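You operate a simulated robot arm through the tools that you are given. There is no shell and no other tool.

You are at the controls of a simulated robot arm. One attempt, no reset.

TASK
Scoop rice from the box: one scoop in the blue beaker, two in the green.
Fine: red scoop; put it back and shut the box.

It is judged by the outcome, as a careful person would: the job done as asked, and still so three seconds after it is handed in. It fails if anything else is knocked over, pushed out of place, dropped, spilled or broken.

THE ROBOT
A 6-joint arm with a two-finger parallel gripper, fixed in place. Base frame: the origin is on the floor under the middle of its stand, x ahead of it, y to its left, z up; the work surface is at about z = 0.91. Units: m, rad, N and s.
With the tool pointing down near the work surface it reaches from about 0.36 to 0.76 m from the base axis. Its first joint turns from -1.152 to 1.152 rad. Payload 2.45 kg.
The TCP is the grasp point between the finger pads, 0.024 m short of the fingertips. In the tool frame z runs along the fingers and y along their closing line. Largest opening 0.068 m; finger width 0.017, thickness 0.01; the body of the gripper, 0.04 by 0.07 m, starts 0.041 m behind the TCP.
Orientation is told as [roll, pitch, yaw] about the base's x, y, z axes, in that order, counted from this pose: with the fingers straight down and closing along the base's y, the tool's x points along the base's -x, its y along +y and its z along -z.

THE INTERFACE
- The arm moves only by the tool play_rows. Its argument "increments" is a list of rows, each an object of numbers (a shift or turn left out is 0, a gripper value left out holds the last): "dx", "dy", "dz": the shift along the tool's x, y, z in m; "wx", "wy", "wz": the turn, a rotation vector about the tool's x, y, z in degrees. In form: [{"dx": .., "dy": .., "dz": .., "wx": .., "wy": .., "wz": ..}, ...]. A call has 1 to 20 rows; each row is the pose to reach, as a shift and turn from the pose commanded when the call began, along the tool's axes at that moment. "hand" is the finger opening in m, from 0 to 0.068, set as the call begins (left out, the last holds). Each row takes 0.2 s and may step no farther than 0.05 m and 0.15 rad from the row before; otherwise, or with a gripper value out of range, the whole call is refused. Where a pose cannot be reached the arm comes as near as it can. A force on the tool above 40 N (or 10 N above the force at the start of the call, whichever is more), or a blocked arm, ends the call early, and 0.2 s more pass. The fingers move at their own pace (about 0.108 m/s each) and stop on an object; they squeeze with about 24 N. The grip force told is the motor's: it shows also when the fingers shut on nothing. Time passes only in rows, and 0.2 s behind the last, so rows that repeat a pose let the fingers close. It gives the time, the measured TCP pose, the force on the tool (base axes), the opening and the grip force at its end, in the units of the frame above (readings bear some noise), with the torque about the TCP (base axes, N m) and any sound that the robot's microphone picked up.
- Cameras (640 x 400 px; columns grow to the right, rows downward): "scene" is fixed at [0.1889, 0.4326, 1.4719]; the picture's right is [-0.45, -0.89, 0.00], its down [-0.49, 0.25, -0.84] and it looks along [0.75, -0.38, -0.55] (base axes); focal length 214 px, centre (320, 200). "wrist" rides on the gripper at [0.084, 0.011, -0.075] in the tool frame; the picture's right is [-0.13, 0.99, 0.00], its down [-0.60, -0.08, -0.79] and it looks along [-0.79, -0.10, 0.61] (tool axes); focal length 251 px, centre (320, 200). There is no depth. A picture from a camera that has moved, and an enlarged one, comes with that camera's place and axes in the base frame and with its lens. The place of the scene camera against the robot may be out by one fixed shift of up to 0.012 m in any direction.
- capture(camera): a new picture of that camera. No time passes.
- enlarge(camera, box): a new picture of the part [left, top, right, bottom] of that camera's present view, enlarged. No time passes.
- close_job(): hands the job in; it is judged then, once.

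Places have to be worked out from the pictures, the camera data and where the tool is seen. Open the gripper and draw the arm clear of the work before you hand the job in, unless the task says otherwise.

The tools are called after "Call:" as a command line: name --argument value ..., lists and objects as JSON in quotes. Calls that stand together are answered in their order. play_rows: Moves the arm, as the interface text tells. Its arguments: {"type":"object","properties":{"increments":{"type":"array","items":{"type":"object","properties":{"dx":{"type":"number"},"dy":{"type":"number"},"dz":{"type":"number"},"wx":{"type":"number"},"wy":{"type":"number"},"wz":{"type":"number"}}}},"hand":{"type":"number"}},"required":["increments"]} The other tools are called the same way: capture (camera) takes a picture; enlarge (camera, box) takes an enlarged picture of a part of a camera's view; close_job () hands the job in.

At the start:

```text
time_s: 0.0
position: [0.5017, -0.0231, 1.3651]
tool_rot: [-0.002, 0.001, 0.0]
force: [0.9, 0.1, 0.2]
wrist_torque: [0.02, -0.01, -0.02]
opening: 0.0682
grasp_force: 0.0
```

scene: 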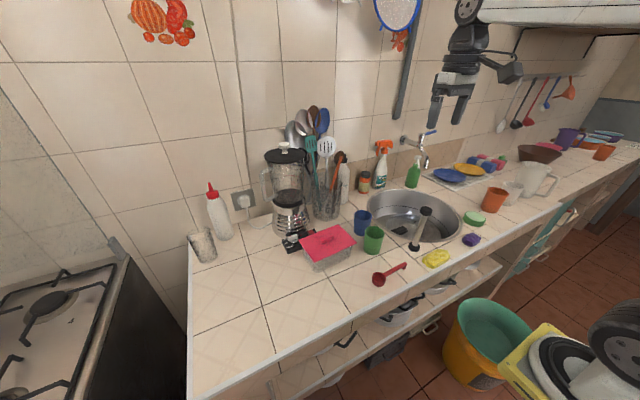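
wrist: 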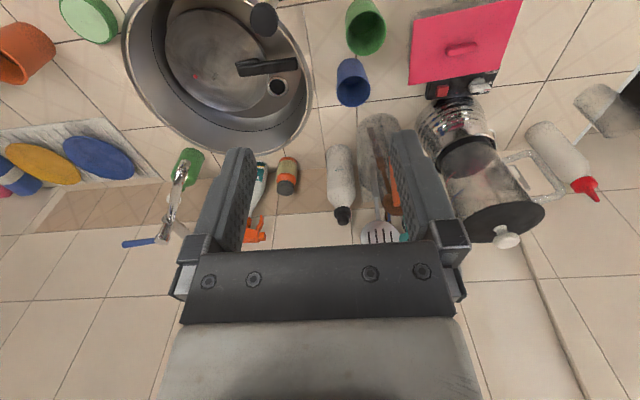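

I start by looking closely at the box, the beakers and the scoop in both views.

Call:
enlarge --camera "scene" --box '[270, 190, 470, 315]'

Call:
enlarge --camera "wrist" --box '[300, 0, 540, 150]'

Call:
capture --camera "wrist"

```text
3.20 times, centred on (370, 252) of scene
camera zoom: at [0.1889, 0.4326, 1.4719], right [-0.45, -0.89, 0.0], down [-0.49, 0.25, -0.84], along [0.75, -0.38, -0.55], focal length 686 px, centre (160, 32)
```

zoom: 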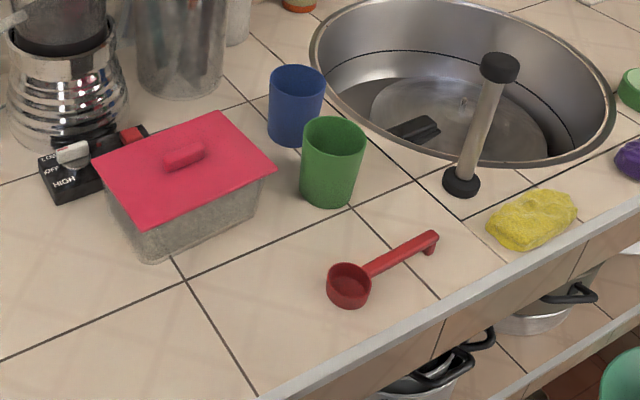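

```text
2.67 times, centred on (420, 75) of wrist
camera zoom: at [0.4179, -0.0116, 1.4398], right [0.13, 0.99, 0.0], down [0.6, -0.08, 0.79], along [0.79, -0.1, -0.61], focal length 670 px, centre (53, 533)
```

zoom: 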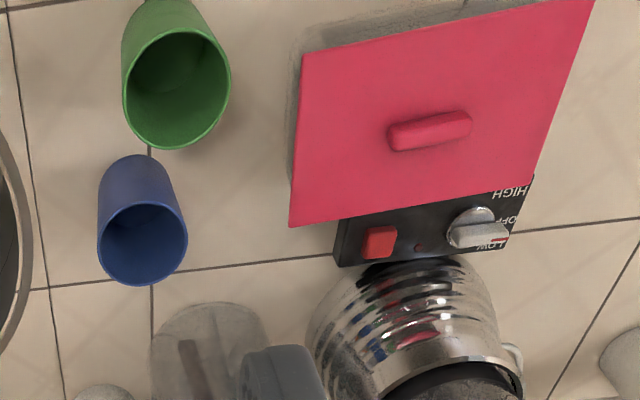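

```text
taken
camera wrist: at [0.4179, -0.0116, 1.4398], right [0.13, 0.99, 0.0], down [0.6, -0.08, 0.79], along [0.79, -0.1, -0.61], focal length 251 px, centre (320, 200)
```

wrist: 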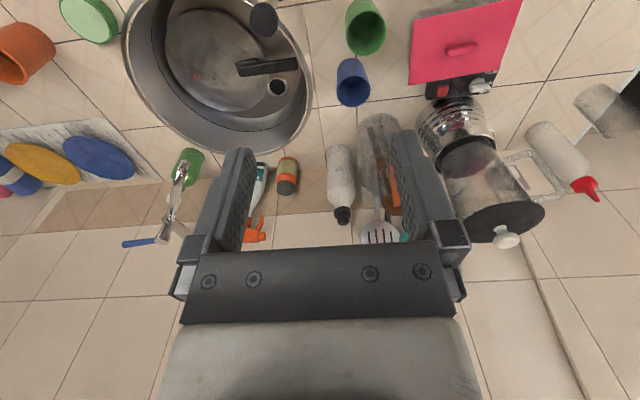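

The box lid has a small bar handle, and the red scoop lies along base y in front of the box. I tilt the wrist about its own y so the wrist camera looks more steeply down over the work.

Call:
play_rows --increments '[{"wy": 8}, {"wy": 16}, {"wy": 24}, {"wy": 30}, {"wy": 30}]' --hand 0.068

Call:
capture --camera "wrist"

Call:
capture --camera "scene"

```text
time_s: 1.2
position: [0.4799, -0.0224, 1.3035]
tool_rot: [0.0, 0.523, 0.001]
force: [0.3, 0.7, 0.4]
wrist_torque: [-0.01, 0.04, 0.03]
opening: 0.0678
grasp_force: 0.0
out of reach, approached as far as the arm can: row 3, 4, 5
```

```text
taken
camera wrist: at [0.4446, -0.0112, 1.4107], right [0.11, 0.99, -0.07], down [0.92, -0.08, 0.39], along [0.38, -0.1, -0.92], focal length 251 px, centre (320, 200)
```

wrist: 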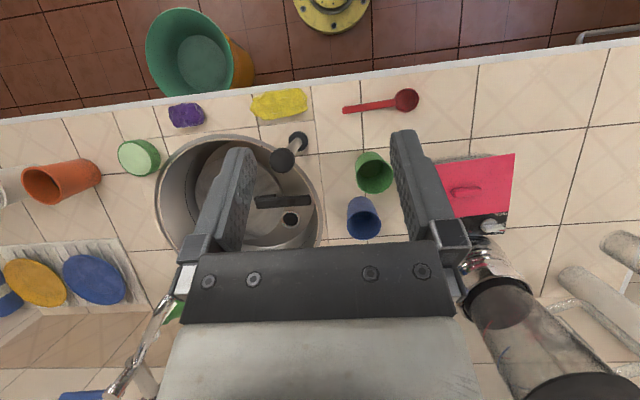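

```text
taken
```

scene: 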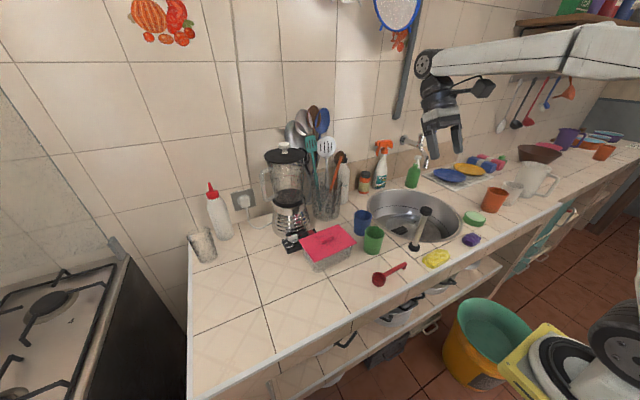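

The new view shows the scoop, both beakers and the lid together. I enlarge the parts I need to measure.

Call:
enlarge --camera "wrist" --box '[330, 70, 450, 145]'

Call:
enlarge --camera "wrist" --box '[260, 100, 420, 250]'

Call:
enlarge --camera "scene" --box '[350, 200, 450, 300]'

Call:
enlarge --camera "scene" --box '[280, 210, 380, 280]'

```text
5.33 times, centred on (390, 108) of wrist
camera zoom: at [0.4446, -0.0112, 1.4107], right [0.11, 0.99, -0.07], down [0.92, -0.08, 0.39], along [0.38, -0.1, -0.92], focal length 1341 px, centre (-53, 693)
```

zoom: 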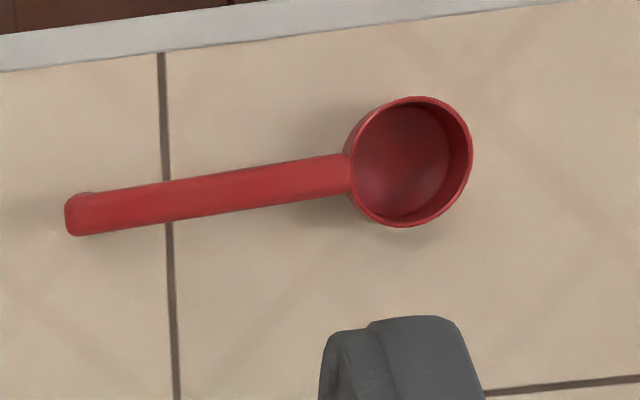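

```text
2.67 times, centred on (340, 175) of wrist
camera zoom: at [0.4446, -0.0112, 1.4107], right [0.11, 0.99, -0.07], down [0.92, -0.08, 0.39], along [0.38, -0.1, -0.92], focal length 670 px, centre (267, 267)
```

zoom: 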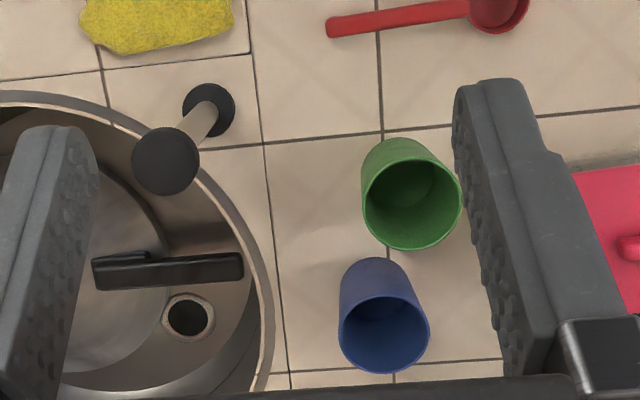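

```text
4.00 times, centred on (400, 250) of scene
camera zoom: at [0.1889, 0.4326, 1.4719], right [-0.45, -0.89, 0.0], down [-0.49, 0.25, -0.84], along [0.75, -0.38, -0.55], focal length 858 px, centre (0, 0)
```

zoom: 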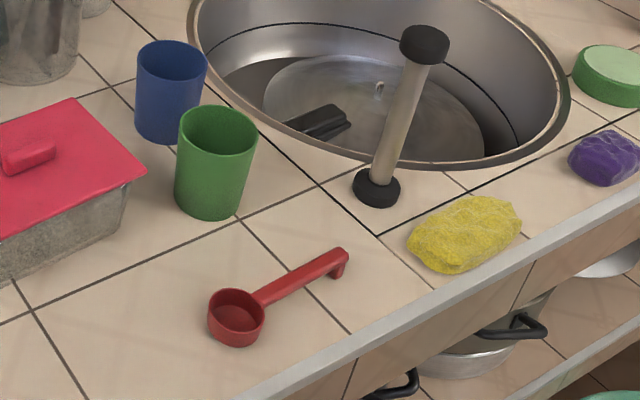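

```text
5.71 times, centred on (330, 245) of scene
camera zoom: at [0.1889, 0.4326, 1.4719], right [-0.45, -0.89, 0.0], down [-0.49, 0.25, -0.84], along [0.75, -0.38, -0.55], focal length 1226 px, centre (263, -57)
```

zoom: 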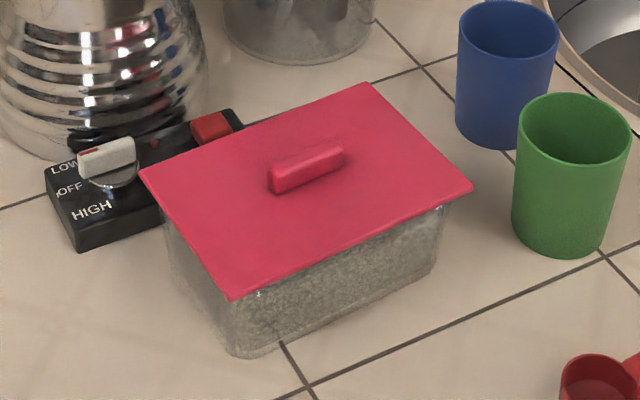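

The wrist view puts the scoop cup at about (0.466, 0.105), green beaker (0.578, 0.04), blue beaker (0.672, 0.018) and lid handle about (0.622, 0.195). I set the tool straight down again and check the pose.

Call:
play_rows --increments '[{"wy": -8}, {"wy": -16}, {"wy": -24}, {"wy": -30}, {"wy": -30}]'

```text
time_s: 2.4
position: [0.4785, -0.023, 1.3037]
tool_rot: [0.001, -0.002, 0.0]
force: [-0.3, -0.1, -0.1]
wrist_torque: [0.01, 0.0, 0.0]
opening: 0.0679
grasp_force: 0.0
```

The command restarts from the reached pose, so moves are predictable. I now turn the tool -85.5° in yaw (so the fingers close across the lid handle) while moving toward a spot above the box.

Call:
play_rows --increments '[{"wz": 8.5, "dx": -0.014, "dy": 0.022, "dz": 0.012}, {"wz": 17, "dx": -0.028, "dy": 0.044, "dz": 0.024}, {"wz": 25.5, "dx": -0.042, "dy": 0.066, "dz": 0.036}, {"wz": 34, "dx": -0.056, "dy": 0.088, "dz": 0.048}, {"wz": 42.5, "dx": -0.07, "dy": 0.11, "dz": 0.06}, {"wz": 51, "dx": -0.084, "dy": 0.132, "dz": 0.072}, {"wz": 59.5, "dx": -0.098, "dy": 0.154, "dz": 0.084}, {"wz": 68, "dx": -0.112, "dy": 0.176, "dz": 0.096}, {"wz": 76.5, "dx": -0.128, "dy": 0.198, "dz": 0.108}, {"wz": 85, "dx": -0.1435, "dy": 0.218, "dz": 0.12}, {"wz": 85.5, "dx": -0.1435, "dy": 0.218, "dz": 0.12}]'

Call:
capture --camera "wrist"

Call:
capture --camera "scene"

```text
time_s: 4.8
position: [0.6209, 0.1973, 1.1843]
tool_rot: [-0.001, 0.001, -1.493]
force: [-0.3, 0.1, 0.4]
wrist_torque: [0.03, -0.01, -0.01]
opening: 0.0677
grasp_force: 0.1
```

```text
taken
camera wrist: at [0.6254, 0.2824, 1.2599], right [1.0, -0.05, 0.0], down [-0.03, -0.61, 0.79], along [-0.04, -0.79, -0.61], focal length 251 px, centre (320, 200)
```

wrist: 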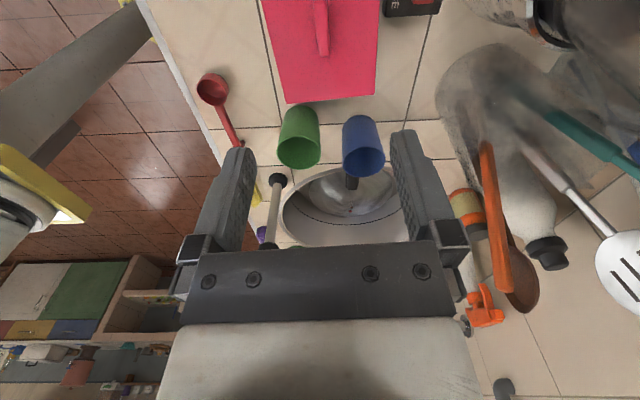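

```text
taken
```

scene: 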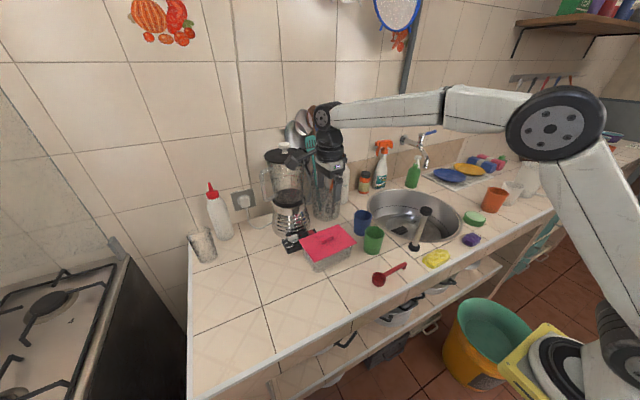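

The yaw is reached and the handle sits almost exactly under the tool at about (0.620, 0.196). I go down to about 1.035 m and look again.

Call:
play_rows --increments '[{"dz": 0.04}, {"dz": 0.08}, {"dz": 0.12}, {"dz": 0.15}, {"dz": 0.15}]'

Call:
capture --camera "wrist"

Call:
enlarge --camera "scene" --box '[280, 190, 380, 280]'

```text
time_s: 6.0
position: [0.6203, 0.195, 1.0353]
tool_rot: [-0.001, -0.001, -1.492]
force: [0.8, 0.5, 0.2]
wrist_torque: [-0.03, 0.01, 0.01]
opening: 0.0677
grasp_force: 0.0
```

```text
taken
camera wrist: at [0.6253, 0.2801, 1.11], right [1.0, -0.05, 0.0], down [-0.03, -0.61, 0.79], along [-0.04, -0.79, -0.61], focal length 251 px, centre (320, 200)
```

wrist: 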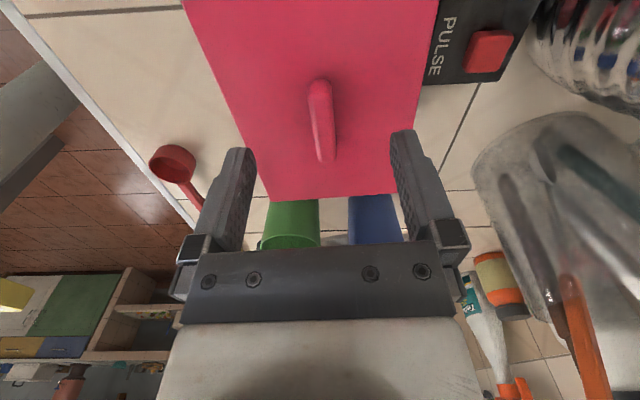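

```text
4.44 times, centred on (330, 235) of scene
camera zoom: at [0.1889, 0.4326, 1.4719], right [-0.45, -0.89, 0.0], down [-0.49, 0.25, -0.84], along [0.75, -0.38, -0.55], focal length 953 px, centre (276, 44)
```

zoom: 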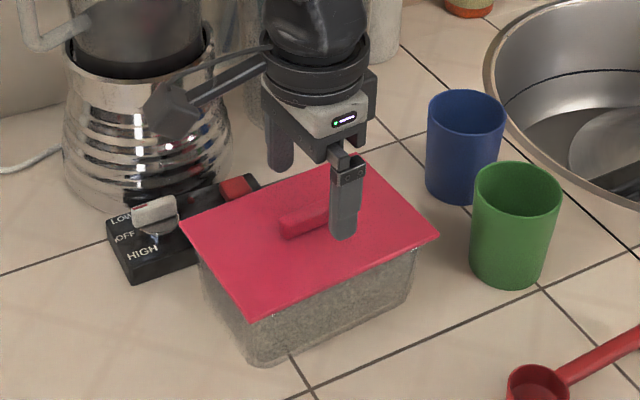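

The lid surface triangulates to about z = 0.983 and the handle top to about 1.0, and the handle is centred between the fingers. I go down so the fingertips stay a few mm above the lid, then close on the handle.

Call:
play_rows --increments '[{"dz": 0.01, "dx": 0.002}, {"dz": 0.018, "dx": 0.003}, {"dz": 0.0235, "dx": 0.003}, {"dz": 0.0235, "dx": 0.003}]'

Call:
enlarge --camera "scene" --box '[290, 210, 370, 265]'

Call:
capture --camera "wrist"

```text
time_s: 7.0
position: [0.6216, 0.199, 1.0112]
tool_rot: [0.001, 0.0, -1.492]
force: [0.4, -0.7, -0.8]
wrist_torque: [-0.03, 0.0, -0.02]
opening: 0.0679
grasp_force: 0.0
```

```text
7.27 times, centred on (330, 238) of scene
camera zoom: at [0.1889, 0.4326, 1.4719], right [-0.45, -0.89, 0.0], down [-0.49, 0.25, -0.84], along [0.75, -0.38, -0.55], focal length 1560 px, centre (247, -73)
```

zoom: 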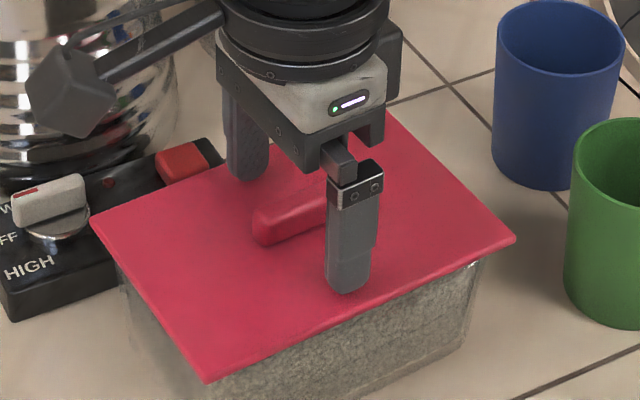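

```text
taken
camera wrist: at [0.6247, 0.2842, 1.0863], right [1.0, -0.05, 0.0], down [-0.03, -0.61, 0.79], along [-0.04, -0.79, -0.61], focal length 251 px, centre (320, 200)
```

wrist: 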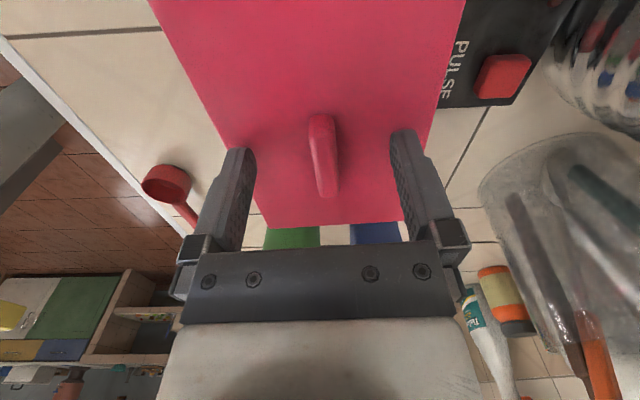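

Fingers straddle the handle with tips just over the lid and no contact force. I close the gripper on the handle.

Call:
play_rows --increments '[{"dx": -0.004}, {"dx": -0.004}, {"dx": -0.004}, {"dx": -0.004}]' --hand 0.0

```text
time_s: 8.0
position: [0.6219, 0.1945, 1.012]
tool_rot: [0.0, 0.0, -1.494]
force: [-0.6, 0.9, 0.5]
wrist_torque: [0.0, -0.03, 0.01]
opening: 0.0108
grasp_force: 23.6
heard: snap
```

The grip closed on something 11 mm wide at 24 N (a snap was heard, likely the fingers meeting the handle). I lift a little and look.

Call:
play_rows --increments '[{"dz": -0.005}, {"dz": -0.012}, {"dz": -0.02}, {"dz": -0.02}]'

Call:
enlarge --camera "scene" --box '[280, 200, 380, 280]'

Call:
capture --camera "wrist"

```text
time_s: 9.0
position: [0.6206, 0.1957, 1.0308]
tool_rot: [0.001, 0.0, -1.492]
force: [0.2, -0.2, -0.5]
wrist_torque: [-0.02, -0.01, 0.0]
opening: 0.0108
grasp_force: 24.1
```

```text
5.00 times, centred on (330, 240) of scene
camera zoom: at [0.1889, 0.4326, 1.4719], right [-0.45, -0.89, 0.0], down [-0.49, 0.25, -0.84], along [0.75, -0.38, -0.55], focal length 1072 px, centre (270, 0)
```

zoom: 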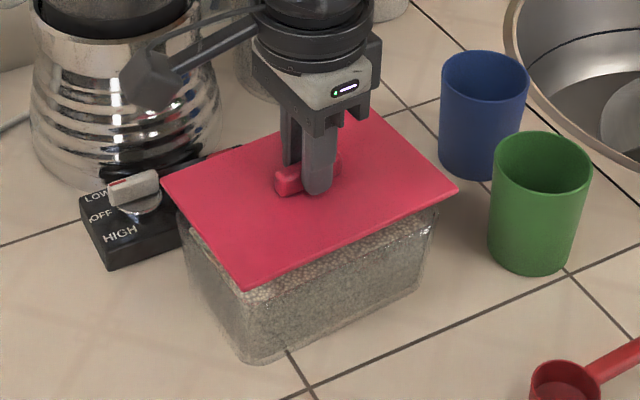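

```text
taken
camera wrist: at [0.6259, 0.281, 1.1069], right [1.0, -0.05, 0.0], down [-0.03, -0.61, 0.79], along [-0.04, -0.79, -0.61], focal length 251 px, centre (320, 200)
```

wrist: 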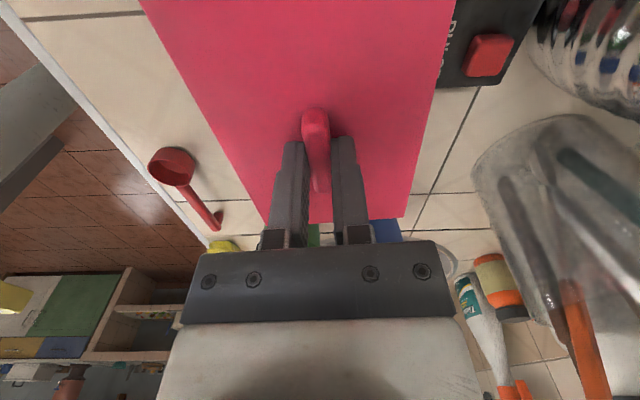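

The lid is free, level and held; its seated grip pose was TCP (0.622, 0.1945, 1.012). I lift it clear and carry it to the empty counter on the left, around (0.535, 0.41).

Call:
play_rows --increments '[{"dz": -0.03}, {"dz": -0.065}, {"dz": -0.09, "dx": 0.015, "dy": -0.005}, {"dz": -0.09, "dx": 0.05, "dy": -0.016}, {"dz": -0.09, "dx": 0.09, "dy": -0.028}, {"dz": -0.09, "dx": 0.13, "dy": -0.04}, {"dz": -0.09, "dx": 0.17, "dy": -0.053}, {"dz": -0.09, "dx": 0.205, "dy": -0.064}, {"dz": -0.09, "dx": 0.2204, "dy": -0.0685}, {"dz": -0.07, "dx": 0.2204, "dy": -0.0685}, {"dz": -0.04, "dx": 0.2204, "dy": -0.0685}, {"dz": -0.01, "dx": 0.2204, "dy": -0.0685}, {"dz": 0.02, "dx": 0.2204, "dy": -0.0685}, {"dz": 0.045, "dx": 0.2204, "dy": -0.0685}, {"dz": 0.06, "dx": 0.2204, "dy": -0.0685}]'

Call:
capture --camera "scene"

Call:
capture --camera "wrist"

```text
time_s: 12.2
position: [0.5357, 0.409, 0.9689]
tool_rot: [0.001, 0.001, -1.492]
force: [0.0, 0.2, -0.4]
wrist_torque: [-0.03, 0.0, 0.02]
opening: 0.0109
grasp_force: 24.1
```

```text
taken
```

scene: 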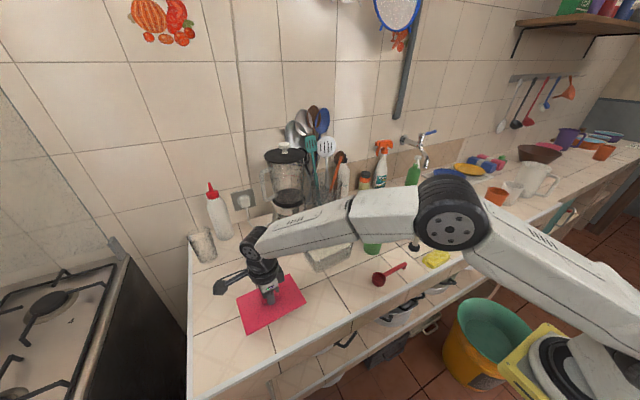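

```text
taken
camera wrist: at [0.5397, 0.4948, 1.045], right [1.0, -0.05, 0.0], down [-0.03, -0.61, 0.79], along [-0.04, -0.79, -0.61], focal length 251 px, centre (320, 200)
```

wrist: 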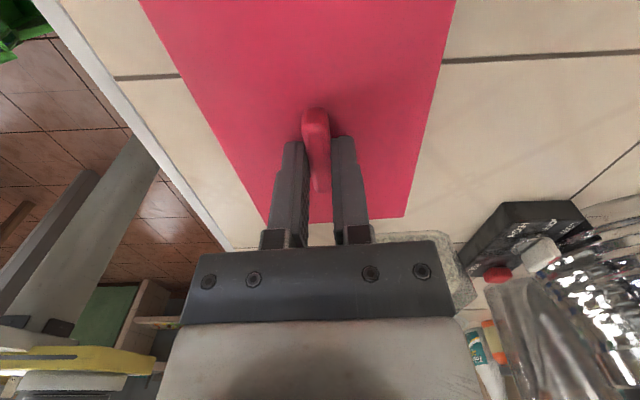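

The lid hangs over clear counter with TCP at 0.969. I lower it slowly toward the surface, watching force.

Call:
play_rows --increments '[{"dz": 0.005}, {"dz": 0.01}, {"dz": 0.015}, {"dz": 0.018}]'

Call:
enlarge --camera "scene" --box '[220, 230, 330, 340]'

```text
time_s: 13.2
position: [0.5372, 0.4088, 0.9528]
tool_rot: [-0.001, 0.0, -1.492]
force: [0.6, 0.1, 0.0]
wrist_torque: [-0.02, 0.02, 0.04]
opening: 0.0109
grasp_force: 23.5
```

```text
3.64 times, centred on (275, 285) of scene
camera zoom: at [0.1889, 0.4326, 1.4719], right [-0.45, -0.89, 0.0], down [-0.49, 0.25, -0.84], along [0.75, -0.38, -0.55], focal length 780 px, centre (484, -109)
```

zoom: 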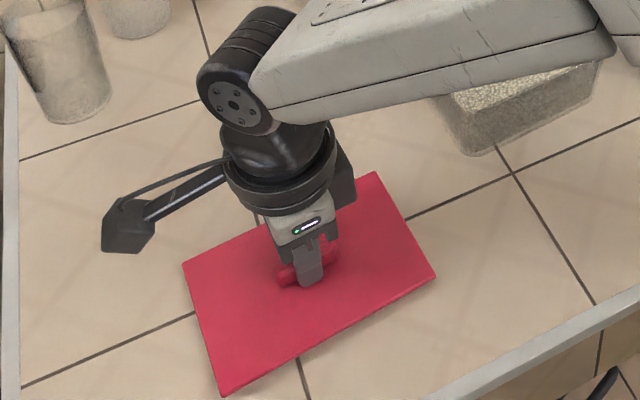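

No contact yet. I keep lowering in 2–3 mm steps.

Call:
play_rows --increments '[{"dz": 0.003}, {"dz": 0.006}, {"dz": 0.008}]'

```text
time_s: 14.0
position: [0.5369, 0.4101, 0.9475]
tool_rot: [0.0, 0.003, -1.492]
force: [-4.9, -6.6, 19.2]
wrist_torque: [-0.5, 0.11, -0.02]
opening: 0.0108
grasp_force: 24.6
```

Contact at about 0.9475 (19 N up). I ease up 3 mm to relieve the push, then check before opening.

Call:
play_rows --increments '[{"dz": -0.003}, {"dz": -0.003}]'

```text
time_s: 14.6
position: [0.5356, 0.4104, 0.9483]
tool_rot: [0.0, 0.004, -1.493]
force: [3.7, -1.8, 5.4]
wrist_torque: [0.22, -0.06, -0.07]
opening: 0.0109
grasp_force: 24.3
```

Only a light 5 N remains, so the lid is resting flat. I open the fingers moderately and then lift away.

Call:
play_rows --increments '[{"dz": -0.001}, {"dz": -0.001}, {"dz": -0.001}]' --hand 0.045

Call:
play_rows --increments '[{"dz": -0.01}, {"dz": -0.03}, {"dz": -0.06}, {"dz": -0.1}, {"dz": -0.14}, {"dz": -0.18}]'

Call:
capture --camera "scene"

Call:
capture --camera "wrist"

```text
time_s: 15.4
position: [0.535, 0.4101, 0.9501]
tool_rot: [0.0, -0.002, -1.493]
force: [-0.3, -0.1, -1.0]
wrist_torque: [-0.02, -0.01, -0.04]
opening: 0.045
grasp_force: 0.1
```

```text
time_s: 16.8
position: [0.538, 0.4086, 1.1308]
tool_rot: [-0.001, 0.001, -1.492]
force: [-0.2, -0.9, 0.0]
wrist_torque: [0.0, 0.01, -0.02]
opening: 0.0453
grasp_force: 0.1
```

```text
taken
```

scene: 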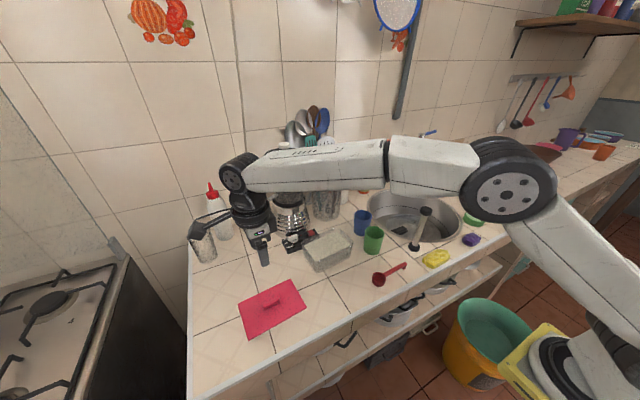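

```text
taken
camera wrist: at [0.5412, 0.4937, 1.2057], right [1.0, -0.05, 0.0], down [-0.03, -0.61, 0.79], along [-0.04, -0.79, -0.61], focal length 251 px, centre (320, 200)
```

wrist: 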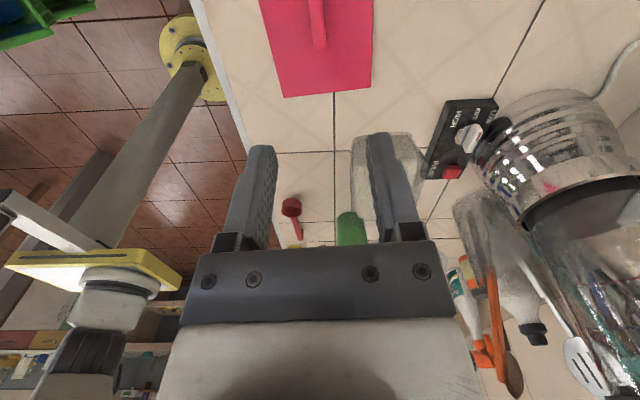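

The lid lies flat on the counter, clear of everything. Now I look at the open box for the rice level.

Call:
enlarge --camera "scene" --box '[295, 220, 365, 280]'

Call:
enlarge --camera "scene" --box '[365, 255, 415, 295]'

```text
6.67 times, centred on (330, 250) of scene
camera zoom: at [0.1889, 0.4326, 1.4719], right [-0.45, -0.89, 0.0], down [-0.49, 0.25, -0.84], along [0.75, -0.38, -0.55], focal length 1430 px, centre (253, -133)
```

zoom: 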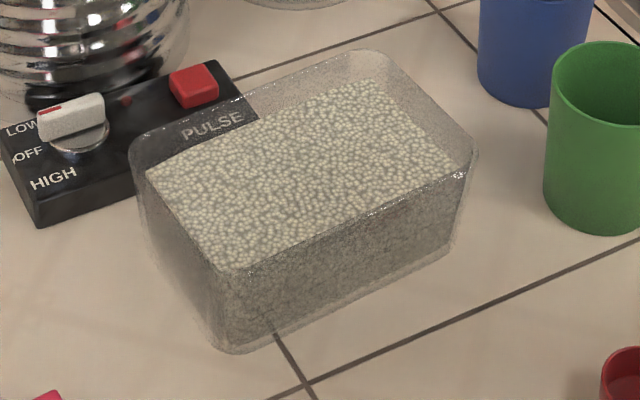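

```text
10.00 times, centred on (390, 275) of scene
camera zoom: at [0.1889, 0.4326, 1.4719], right [-0.45, -0.89, 0.0], down [-0.49, 0.25, -0.84], along [0.75, -0.38, -0.55], focal length 2145 px, centre (-380, -550)
```

zoom: 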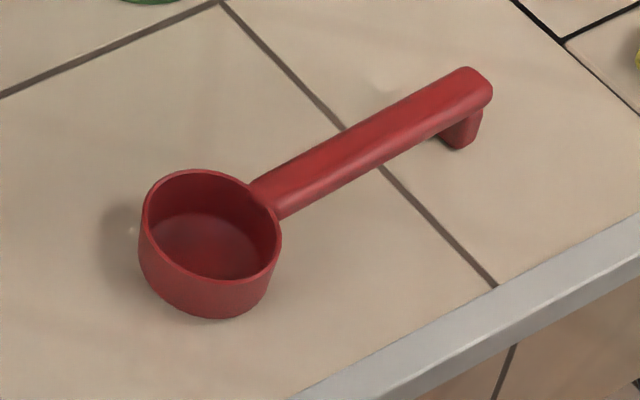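

The rice sits roughly 2 cm below the rim of a clear box, and the scoop is a shallow ~4 cm cup with a bar handle and a foot at its end. I move the open gripper to above the scoop handle, staying high over the box.

Call:
play_rows --increments '[{"dx": -0.04, "dy": -0.011}, {"dx": -0.08, "dy": -0.022}, {"dx": -0.12, "dy": -0.033}, {"dx": -0.16, "dy": -0.044}, {"dx": -0.2, "dy": -0.055}, {"dx": -0.24, "dy": -0.066}, {"dx": -0.28, "dy": -0.077}, {"dx": -0.32, "dy": -0.088, "dz": 0.01, "wz": 1.5}, {"dx": -0.35, "dy": -0.095, "dz": 0.02, "wz": 2.5}, {"dx": -0.3571, "dy": -0.0975, "dz": 0.03, "wz": 2.5}, {"dx": -0.3571, "dy": -0.0975, "dz": 0.03, "wz": 2.5}]'

Call:
play_rows --increments '[{"wy": 8}, {"wy": 16}, {"wy": 24}, {"wy": 30}, {"wy": 30}]'

Call:
capture --camera "wrist"

Call:
capture --camera "scene"

```text
time_s: 19.2
position: [0.4669, 0.0458, 1.0975]
tool_rot: [0.0, 0.0, -1.536]
force: [0.5, 0.4, -0.4]
wrist_torque: [0.03, 0.01, 0.01]
opening: 0.0452
grasp_force: 0.0
```

```text
time_s: 20.4
position: [0.467, 0.0455, 1.0985]
tool_rot: [-0.001, 0.526, -1.535]
force: [0.1, 0.0, 0.7]
wrist_torque: [0.02, 0.02, -0.01]
opening: 0.0449
grasp_force: 0.0
```

```text
taken
camera wrist: at [0.4757, 0.0821, 1.2058], right [0.99, -0.08, -0.06], down [-0.05, -0.92, 0.38], along [-0.09, -0.38, -0.92], focal length 251 px, centre (320, 200)
```

wrist: 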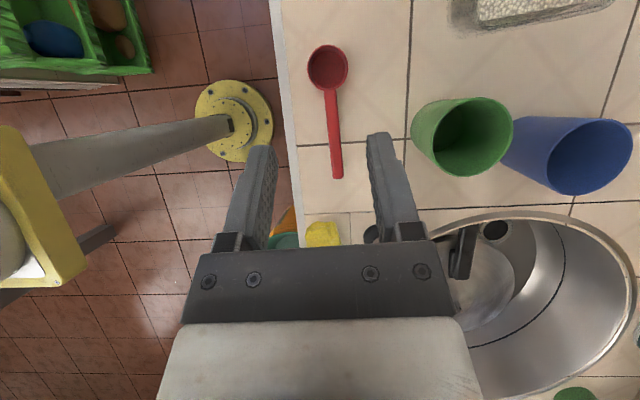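

```text
taken
```

scene: 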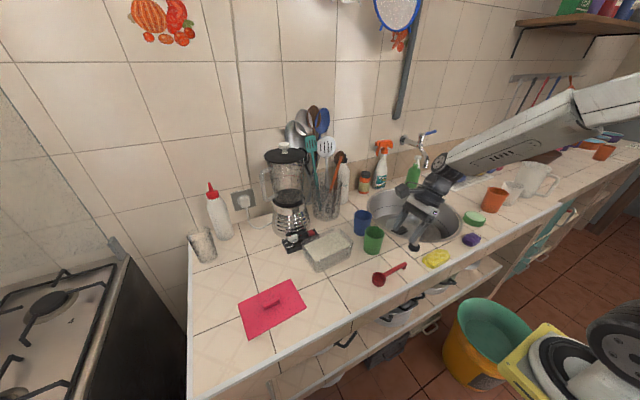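

I zoom on the scoop from this pose to pin its place and heading.

Call:
enlarge --camera "wrist" --box '[230, 30, 430, 190]'

Call:
enlarge --camera "scene" --box '[350, 170, 470, 300]'

```text
2.50 times, centred on (330, 110) of wrist
camera zoom: at [0.4757, 0.0821, 1.2058], right [0.99, -0.08, -0.06], down [-0.05, -0.92, 0.38], along [-0.09, -0.38, -0.92], focal length 629 px, centre (295, 425)
```

zoom: 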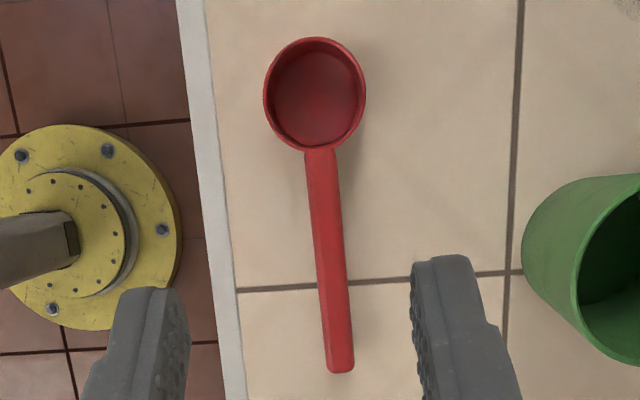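

```text
3.08 times, centred on (410, 235) of scene
camera zoom: at [0.1889, 0.4326, 1.4719], right [-0.45, -0.89, 0.0], down [-0.49, 0.25, -0.84], along [0.75, -0.38, -0.55], focal length 660 px, centre (43, 92)
```

zoom: 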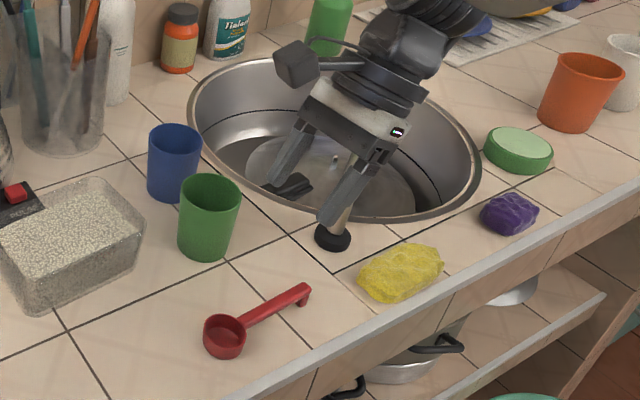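

The scoop heading is about 92°, matching the tool, with cup at (0.4675, 0.107) and the handle at x ≈ 0.470 under the fingers. I go down to 5 cm above the counter first.

Call:
play_rows --increments '[{"dx": -0.0165, "dy": 0.003, "dz": 0.03}, {"dx": -0.033, "dy": 0.003, "dz": 0.06}, {"dx": -0.05, "dy": 0.003, "dz": 0.09}, {"dx": -0.0673, "dy": 0.003, "dz": 0.1211}, {"dx": -0.0673, "dy": 0.003, "dz": 0.1211}]'

Call:
capture --camera "wrist"

Call:
enlarge --camera "scene" --box '[340, 200, 460, 300]'

```text
time_s: 21.6
position: [0.4695, 0.0469, 0.9613]
tool_rot: [0.0, 0.522, -1.536]
force: [0.7, 0.3, 0.0]
wrist_torque: [0.01, 0.01, -0.01]
opening: 0.0448
grasp_force: 0.0
```

```text
taken
camera wrist: at [0.4785, 0.0837, 1.0676], right [0.99, -0.08, -0.06], down [-0.05, -0.92, 0.39], along [-0.09, -0.38, -0.92], focal length 251 px, centre (320, 200)
```

wrist: 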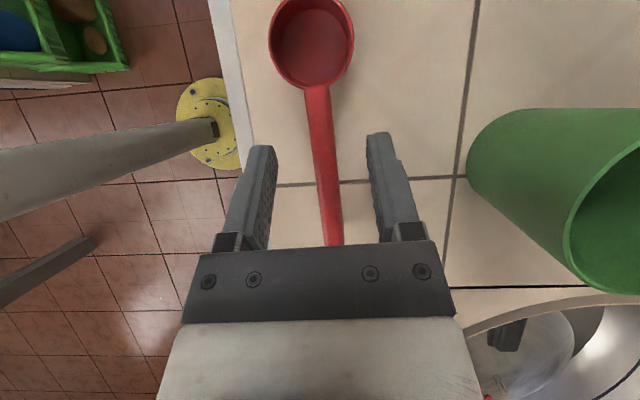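

```text
4.00 times, centred on (400, 250) of scene
camera zoom: at [0.1889, 0.4326, 1.4719], right [-0.45, -0.89, 0.0], down [-0.49, 0.25, -0.84], along [0.75, -0.38, -0.55], focal length 858 px, centre (0, 0)
```

zoom: 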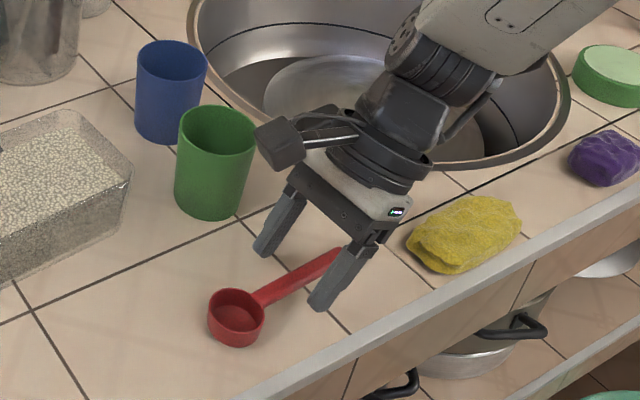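

The handle is centred between the fingers with clear space around. I go down the last 2 cm in small steps with force checks.

Call:
play_rows --increments '[{"dx": -0.004, "dz": 0.0069}, {"dx": -0.007, "dz": 0.0121}, {"dx": -0.0095, "dz": 0.0164}, {"dx": -0.0113, "dz": 0.0195}]'

Call:
enlarge --camera "scene" --box '[375, 245, 425, 295]'

Call:
enlarge --camera "wrist" --box '[220, 0, 420, 260]'

```text
time_s: 22.6
position: [0.4681, 0.0483, 0.9378]
tool_rot: [0.0, 0.524, -1.535]
force: [-0.3, 0.5, 0.1]
wrist_torque: [0.01, 0.04, -0.01]
opening: 0.0449
grasp_force: 0.1
```

```text
8.00 times, centred on (400, 270) of scene
camera zoom: at [0.1889, 0.4326, 1.4719], right [-0.45, -0.89, 0.0], down [-0.49, 0.25, -0.84], along [0.75, -0.38, -0.55], focal length 1716 px, centre (-320, -360)
```

zoom: 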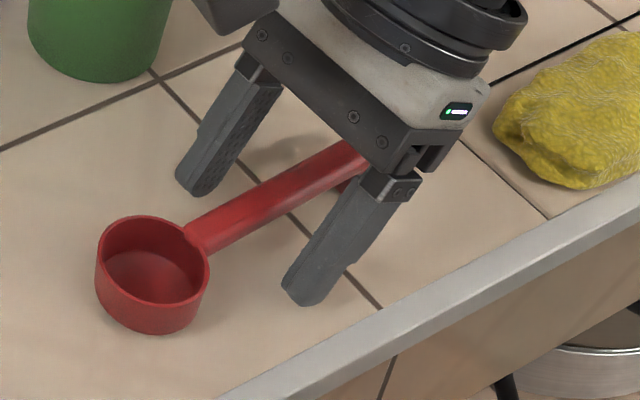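

```text
1.54 times, centred on (320, 130) of wrist
camera zoom: at [0.4777, 0.0845, 1.045], right [0.99, -0.08, -0.06], down [-0.05, -0.92, 0.38], along [-0.09, -0.38, -0.92], focal length 387 px, centre (320, 308)
```

zoom: 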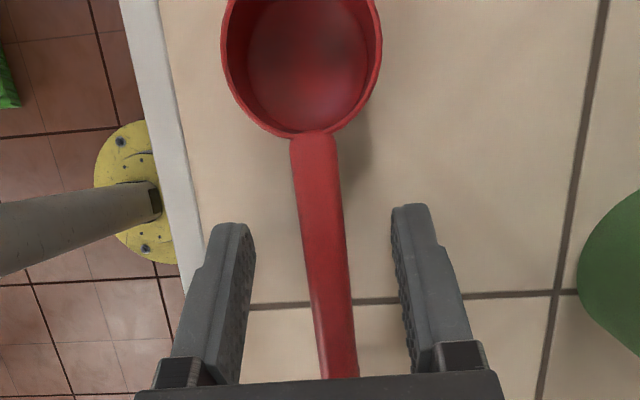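

Tips are nearly at the counter with no contact and the handle centred. I lower 1.5 mm more and close on the handle.

Call:
play_rows --increments '[{"dx": -0.0008, "dz": 0.0013}, {"dx": -0.0008, "dz": 0.0013}]'

Call:
play_rows --increments '[{"dx": 0}, {"dx": 0}, {"dx": 0}, {"dx": 0}]' --hand 0.0

Call:
enlarge --camera "scene" --box '[375, 245, 425, 295]'

Call:
capture --camera "wrist"

```text
time_s: 23.2
position: [0.4681, 0.0483, 0.9358]
tool_rot: [0.0, 0.523, -1.536]
force: [0.0, 0.1, -0.1]
wrist_torque: [0.0, 0.0, -0.02]
opening: 0.0451
grasp_force: 0.1
```

```text
time_s: 24.2
position: [0.469, 0.0484, 0.9377]
tool_rot: [0.001, 0.523, -1.537]
force: [0.5, 0.7, -0.3]
wrist_torque: [-0.01, 0.03, 0.01]
opening: 0.0118
grasp_force: 24.1
```

```text
8.00 times, centred on (400, 270) of scene
camera zoom: at [0.1889, 0.4326, 1.4719], right [-0.45, -0.89, 0.0], down [-0.49, 0.25, -0.84], along [0.75, -0.38, -0.55], focal length 1716 px, centre (-320, -360)
```

zoom: 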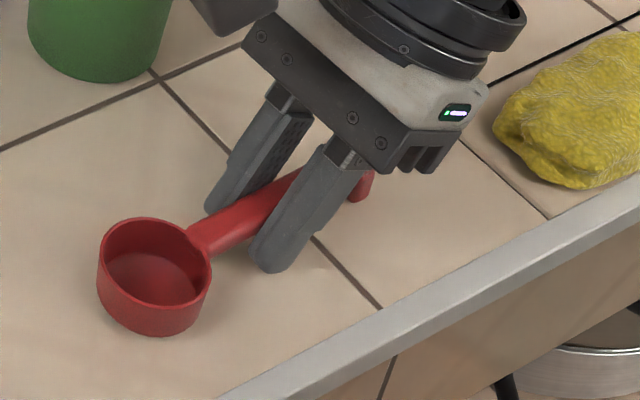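

```text
taken
camera wrist: at [0.4781, 0.0844, 1.0439], right [0.99, -0.08, -0.06], down [-0.05, -0.92, 0.38], along [-0.09, -0.38, -0.92], focal length 251 px, centre (320, 200)
```

wrist: 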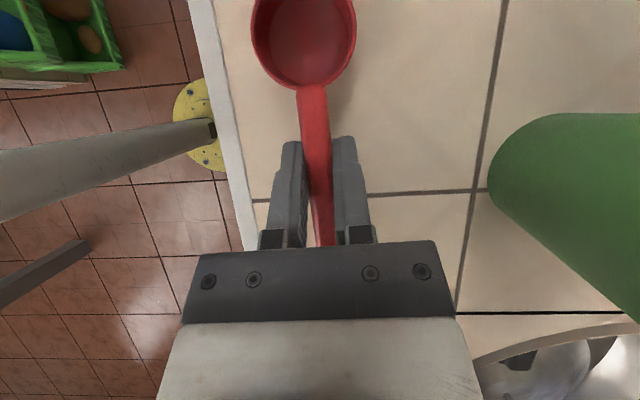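

The handle is gripped (11.8 mm wide) with the scoop undisturbed; the rest pose for putting it back is TCP (0.4685, 0.0484, 0.937). I lift it straight up to check the hold.

Call:
play_rows --increments '[{"dx": 0.005, "dz": -0.0087}, {"dx": 0.02, "dz": -0.0346}, {"dx": 0.04, "dz": -0.0693}, {"dx": 0.06, "dz": -0.1039}, {"dx": 0.08, "dz": -0.1386}, {"dx": 0.08, "dz": -0.1386}]'

Call:
capture --camera "wrist"

Call:
capture --camera "scene"

Call:
enlarge --camera "scene" --box '[350, 190, 450, 270]'

```text
time_s: 25.6
position: [0.4694, 0.0475, 1.0969]
tool_rot: [0.0, 0.523, -1.537]
force: [-0.4, 0.5, 0.7]
wrist_torque: [-0.03, 0.03, 0.04]
opening: 0.0121
grasp_force: 24.2
```

```text
taken
camera wrist: at [0.479, 0.0844, 1.2039], right [0.99, -0.08, -0.06], down [-0.05, -0.92, 0.39], along [-0.09, -0.38, -0.92], focal length 251 px, centre (320, 200)
```

wrist: 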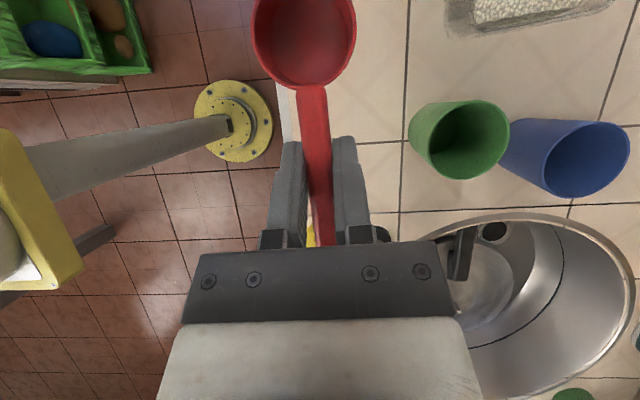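

```text
taken
```

scene: 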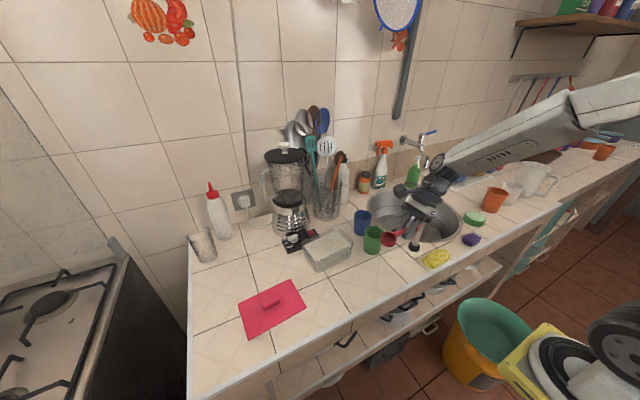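

```text
5.00 times, centred on (400, 230) of scene
camera zoom: at [0.1889, 0.4326, 1.4719], right [-0.45, -0.89, 0.0], down [-0.49, 0.25, -0.84], along [0.75, -0.38, -0.55], focal length 1072 px, centre (-80, 50)
```

zoom: 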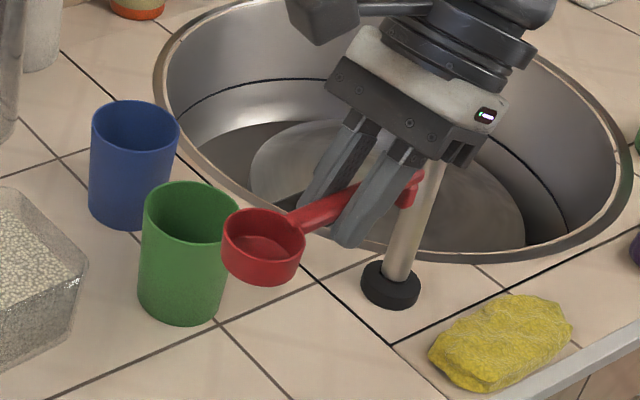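

The scoop is firmly held and level. Before taking rice I rehearse the pour empty: I first bring the cup's front lip above the green beaker, well above rim height.

Call:
play_rows --increments '[{"dx": 0.0065, "dy": 0.02, "dz": -0.0113}, {"dx": 0.0065, "dy": 0.06, "dz": -0.0113}, {"dx": -0.0065, "dy": 0.09, "dz": -0.0188}, {"dx": -0.031, "dy": 0.1085, "dz": -0.033}, {"dx": -0.053, "dy": 0.1085, "dz": -0.046}, {"dx": -0.0709, "dy": 0.1085, "dz": -0.056}, {"dx": -0.0709, "dy": 0.1085, "dz": -0.056}]'

Call:
capture --camera "wrist"

Call:
capture --camera "scene"

```text
time_s: 27.2
position: [0.5816, -0.0389, 1.1084]
tool_rot: [0.0, 0.525, -1.536]
force: [0.1, -0.3, 0.3]
wrist_torque: [-0.01, 0.01, -0.01]
opening: 0.0119
grasp_force: 23.9
```

```text
taken
camera wrist: at [0.592, -0.0019, 1.2166], right [0.99, -0.08, -0.07], down [-0.05, -0.92, 0.38], along [-0.09, -0.38, -0.92], focal length 251 px, centre (320, 200)
```

wrist: 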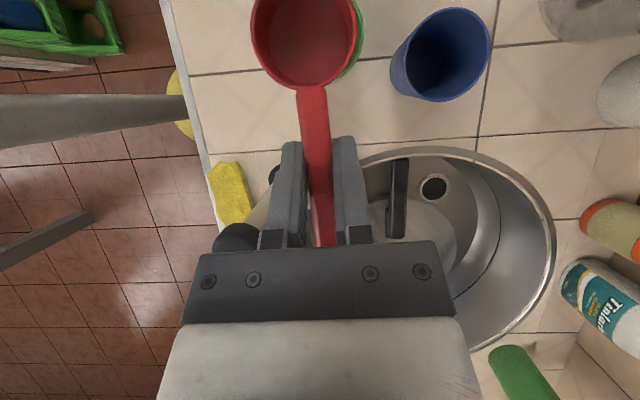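

```text
taken
```

scene: 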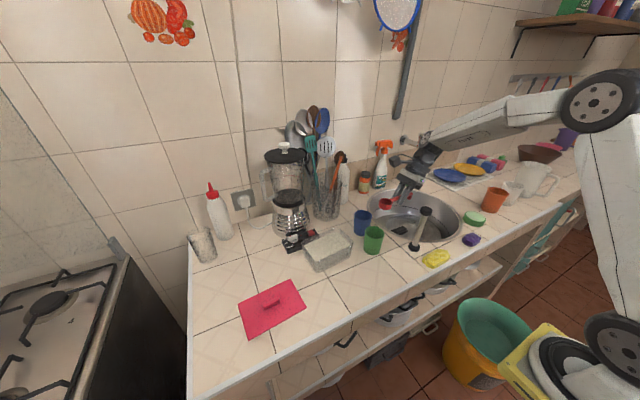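

The pose is reached with the cup lip over the green beaker. I now rehearse the forward tip about the lip, in 8° steps, up to 120°.

Call:
play_rows --increments '[{"dx": 0.007, "dz": -0.0084, "wy": -8}, {"dx": 0.0152, "dz": -0.0157, "wy": -16}, {"dx": 0.0243, "dz": -0.0217, "wy": -24}, {"dx": 0.0342, "dz": -0.0266, "wy": -32}, {"dx": 0.0446, "dz": -0.0299, "wy": -40}, {"dx": 0.0554, "dz": -0.0318, "wy": -48}, {"dx": 0.0664, "dz": -0.0321, "wy": -56}, {"dx": 0.0772, "dz": -0.0309, "wy": -64}, {"dx": 0.0878, "dz": -0.0281, "wy": -72}, {"dx": 0.0979, "dz": -0.024, "wy": -80}, {"dx": 0.1075, "dz": -0.0185, "wy": -88}, {"dx": 0.116, "dz": -0.0118, "wy": -96}, {"dx": 0.1236, "dz": -0.0039, "wy": -104}, {"dx": 0.1301, "dz": 0.0051, "wy": -112}, {"dx": 0.1351, "dz": 0.0147, "wy": -120}, {"dx": 0.1351, "dz": 0.0147, "wy": -120}]'

Call:
capture --camera "wrist"

Call:
capture --camera "scene"

Call:
enlarge --camera "scene" --box '[300, 170, 440, 280]'

```text
time_s: 30.6
position: [0.5762, 0.0848, 1.1632]
tool_rot: [2.672, -1.57, 2.073]
force: [0.3, 0.6, 0.4]
wrist_torque: [0.04, -0.06, 0.02]
opening: 0.0117
grasp_force: 24.2
```

```text
taken
camera wrist: at [0.584, 0.1618, 1.0793], right [0.99, 0.03, 0.13], down [-0.11, 0.79, 0.6], along [-0.08, -0.61, 0.79], focal length 251 px, centre (320, 200)
```

wrist: 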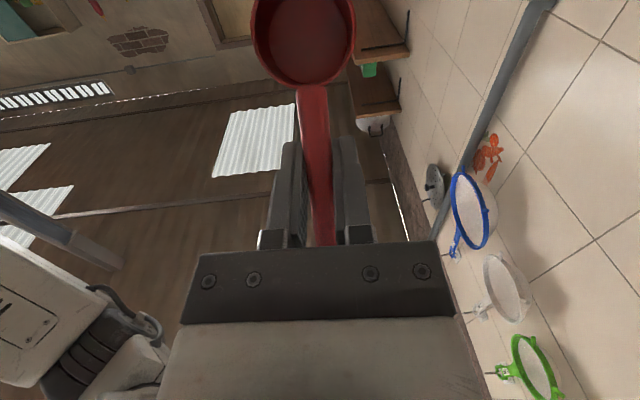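

```text
taken
```

scene: 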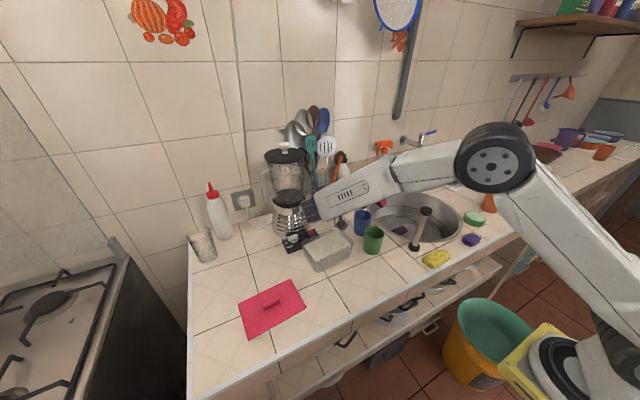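

```text
3.64 times, centred on (370, 225) of scene
camera zoom: at [0.1889, 0.4326, 1.4719], right [-0.45, -0.89, 0.0], down [-0.49, 0.25, -0.84], along [0.75, -0.38, -0.55], focal length 780 px, centre (138, 109)
```

zoom: 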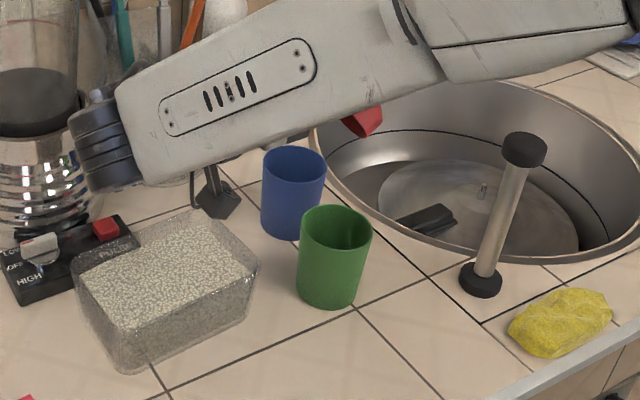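

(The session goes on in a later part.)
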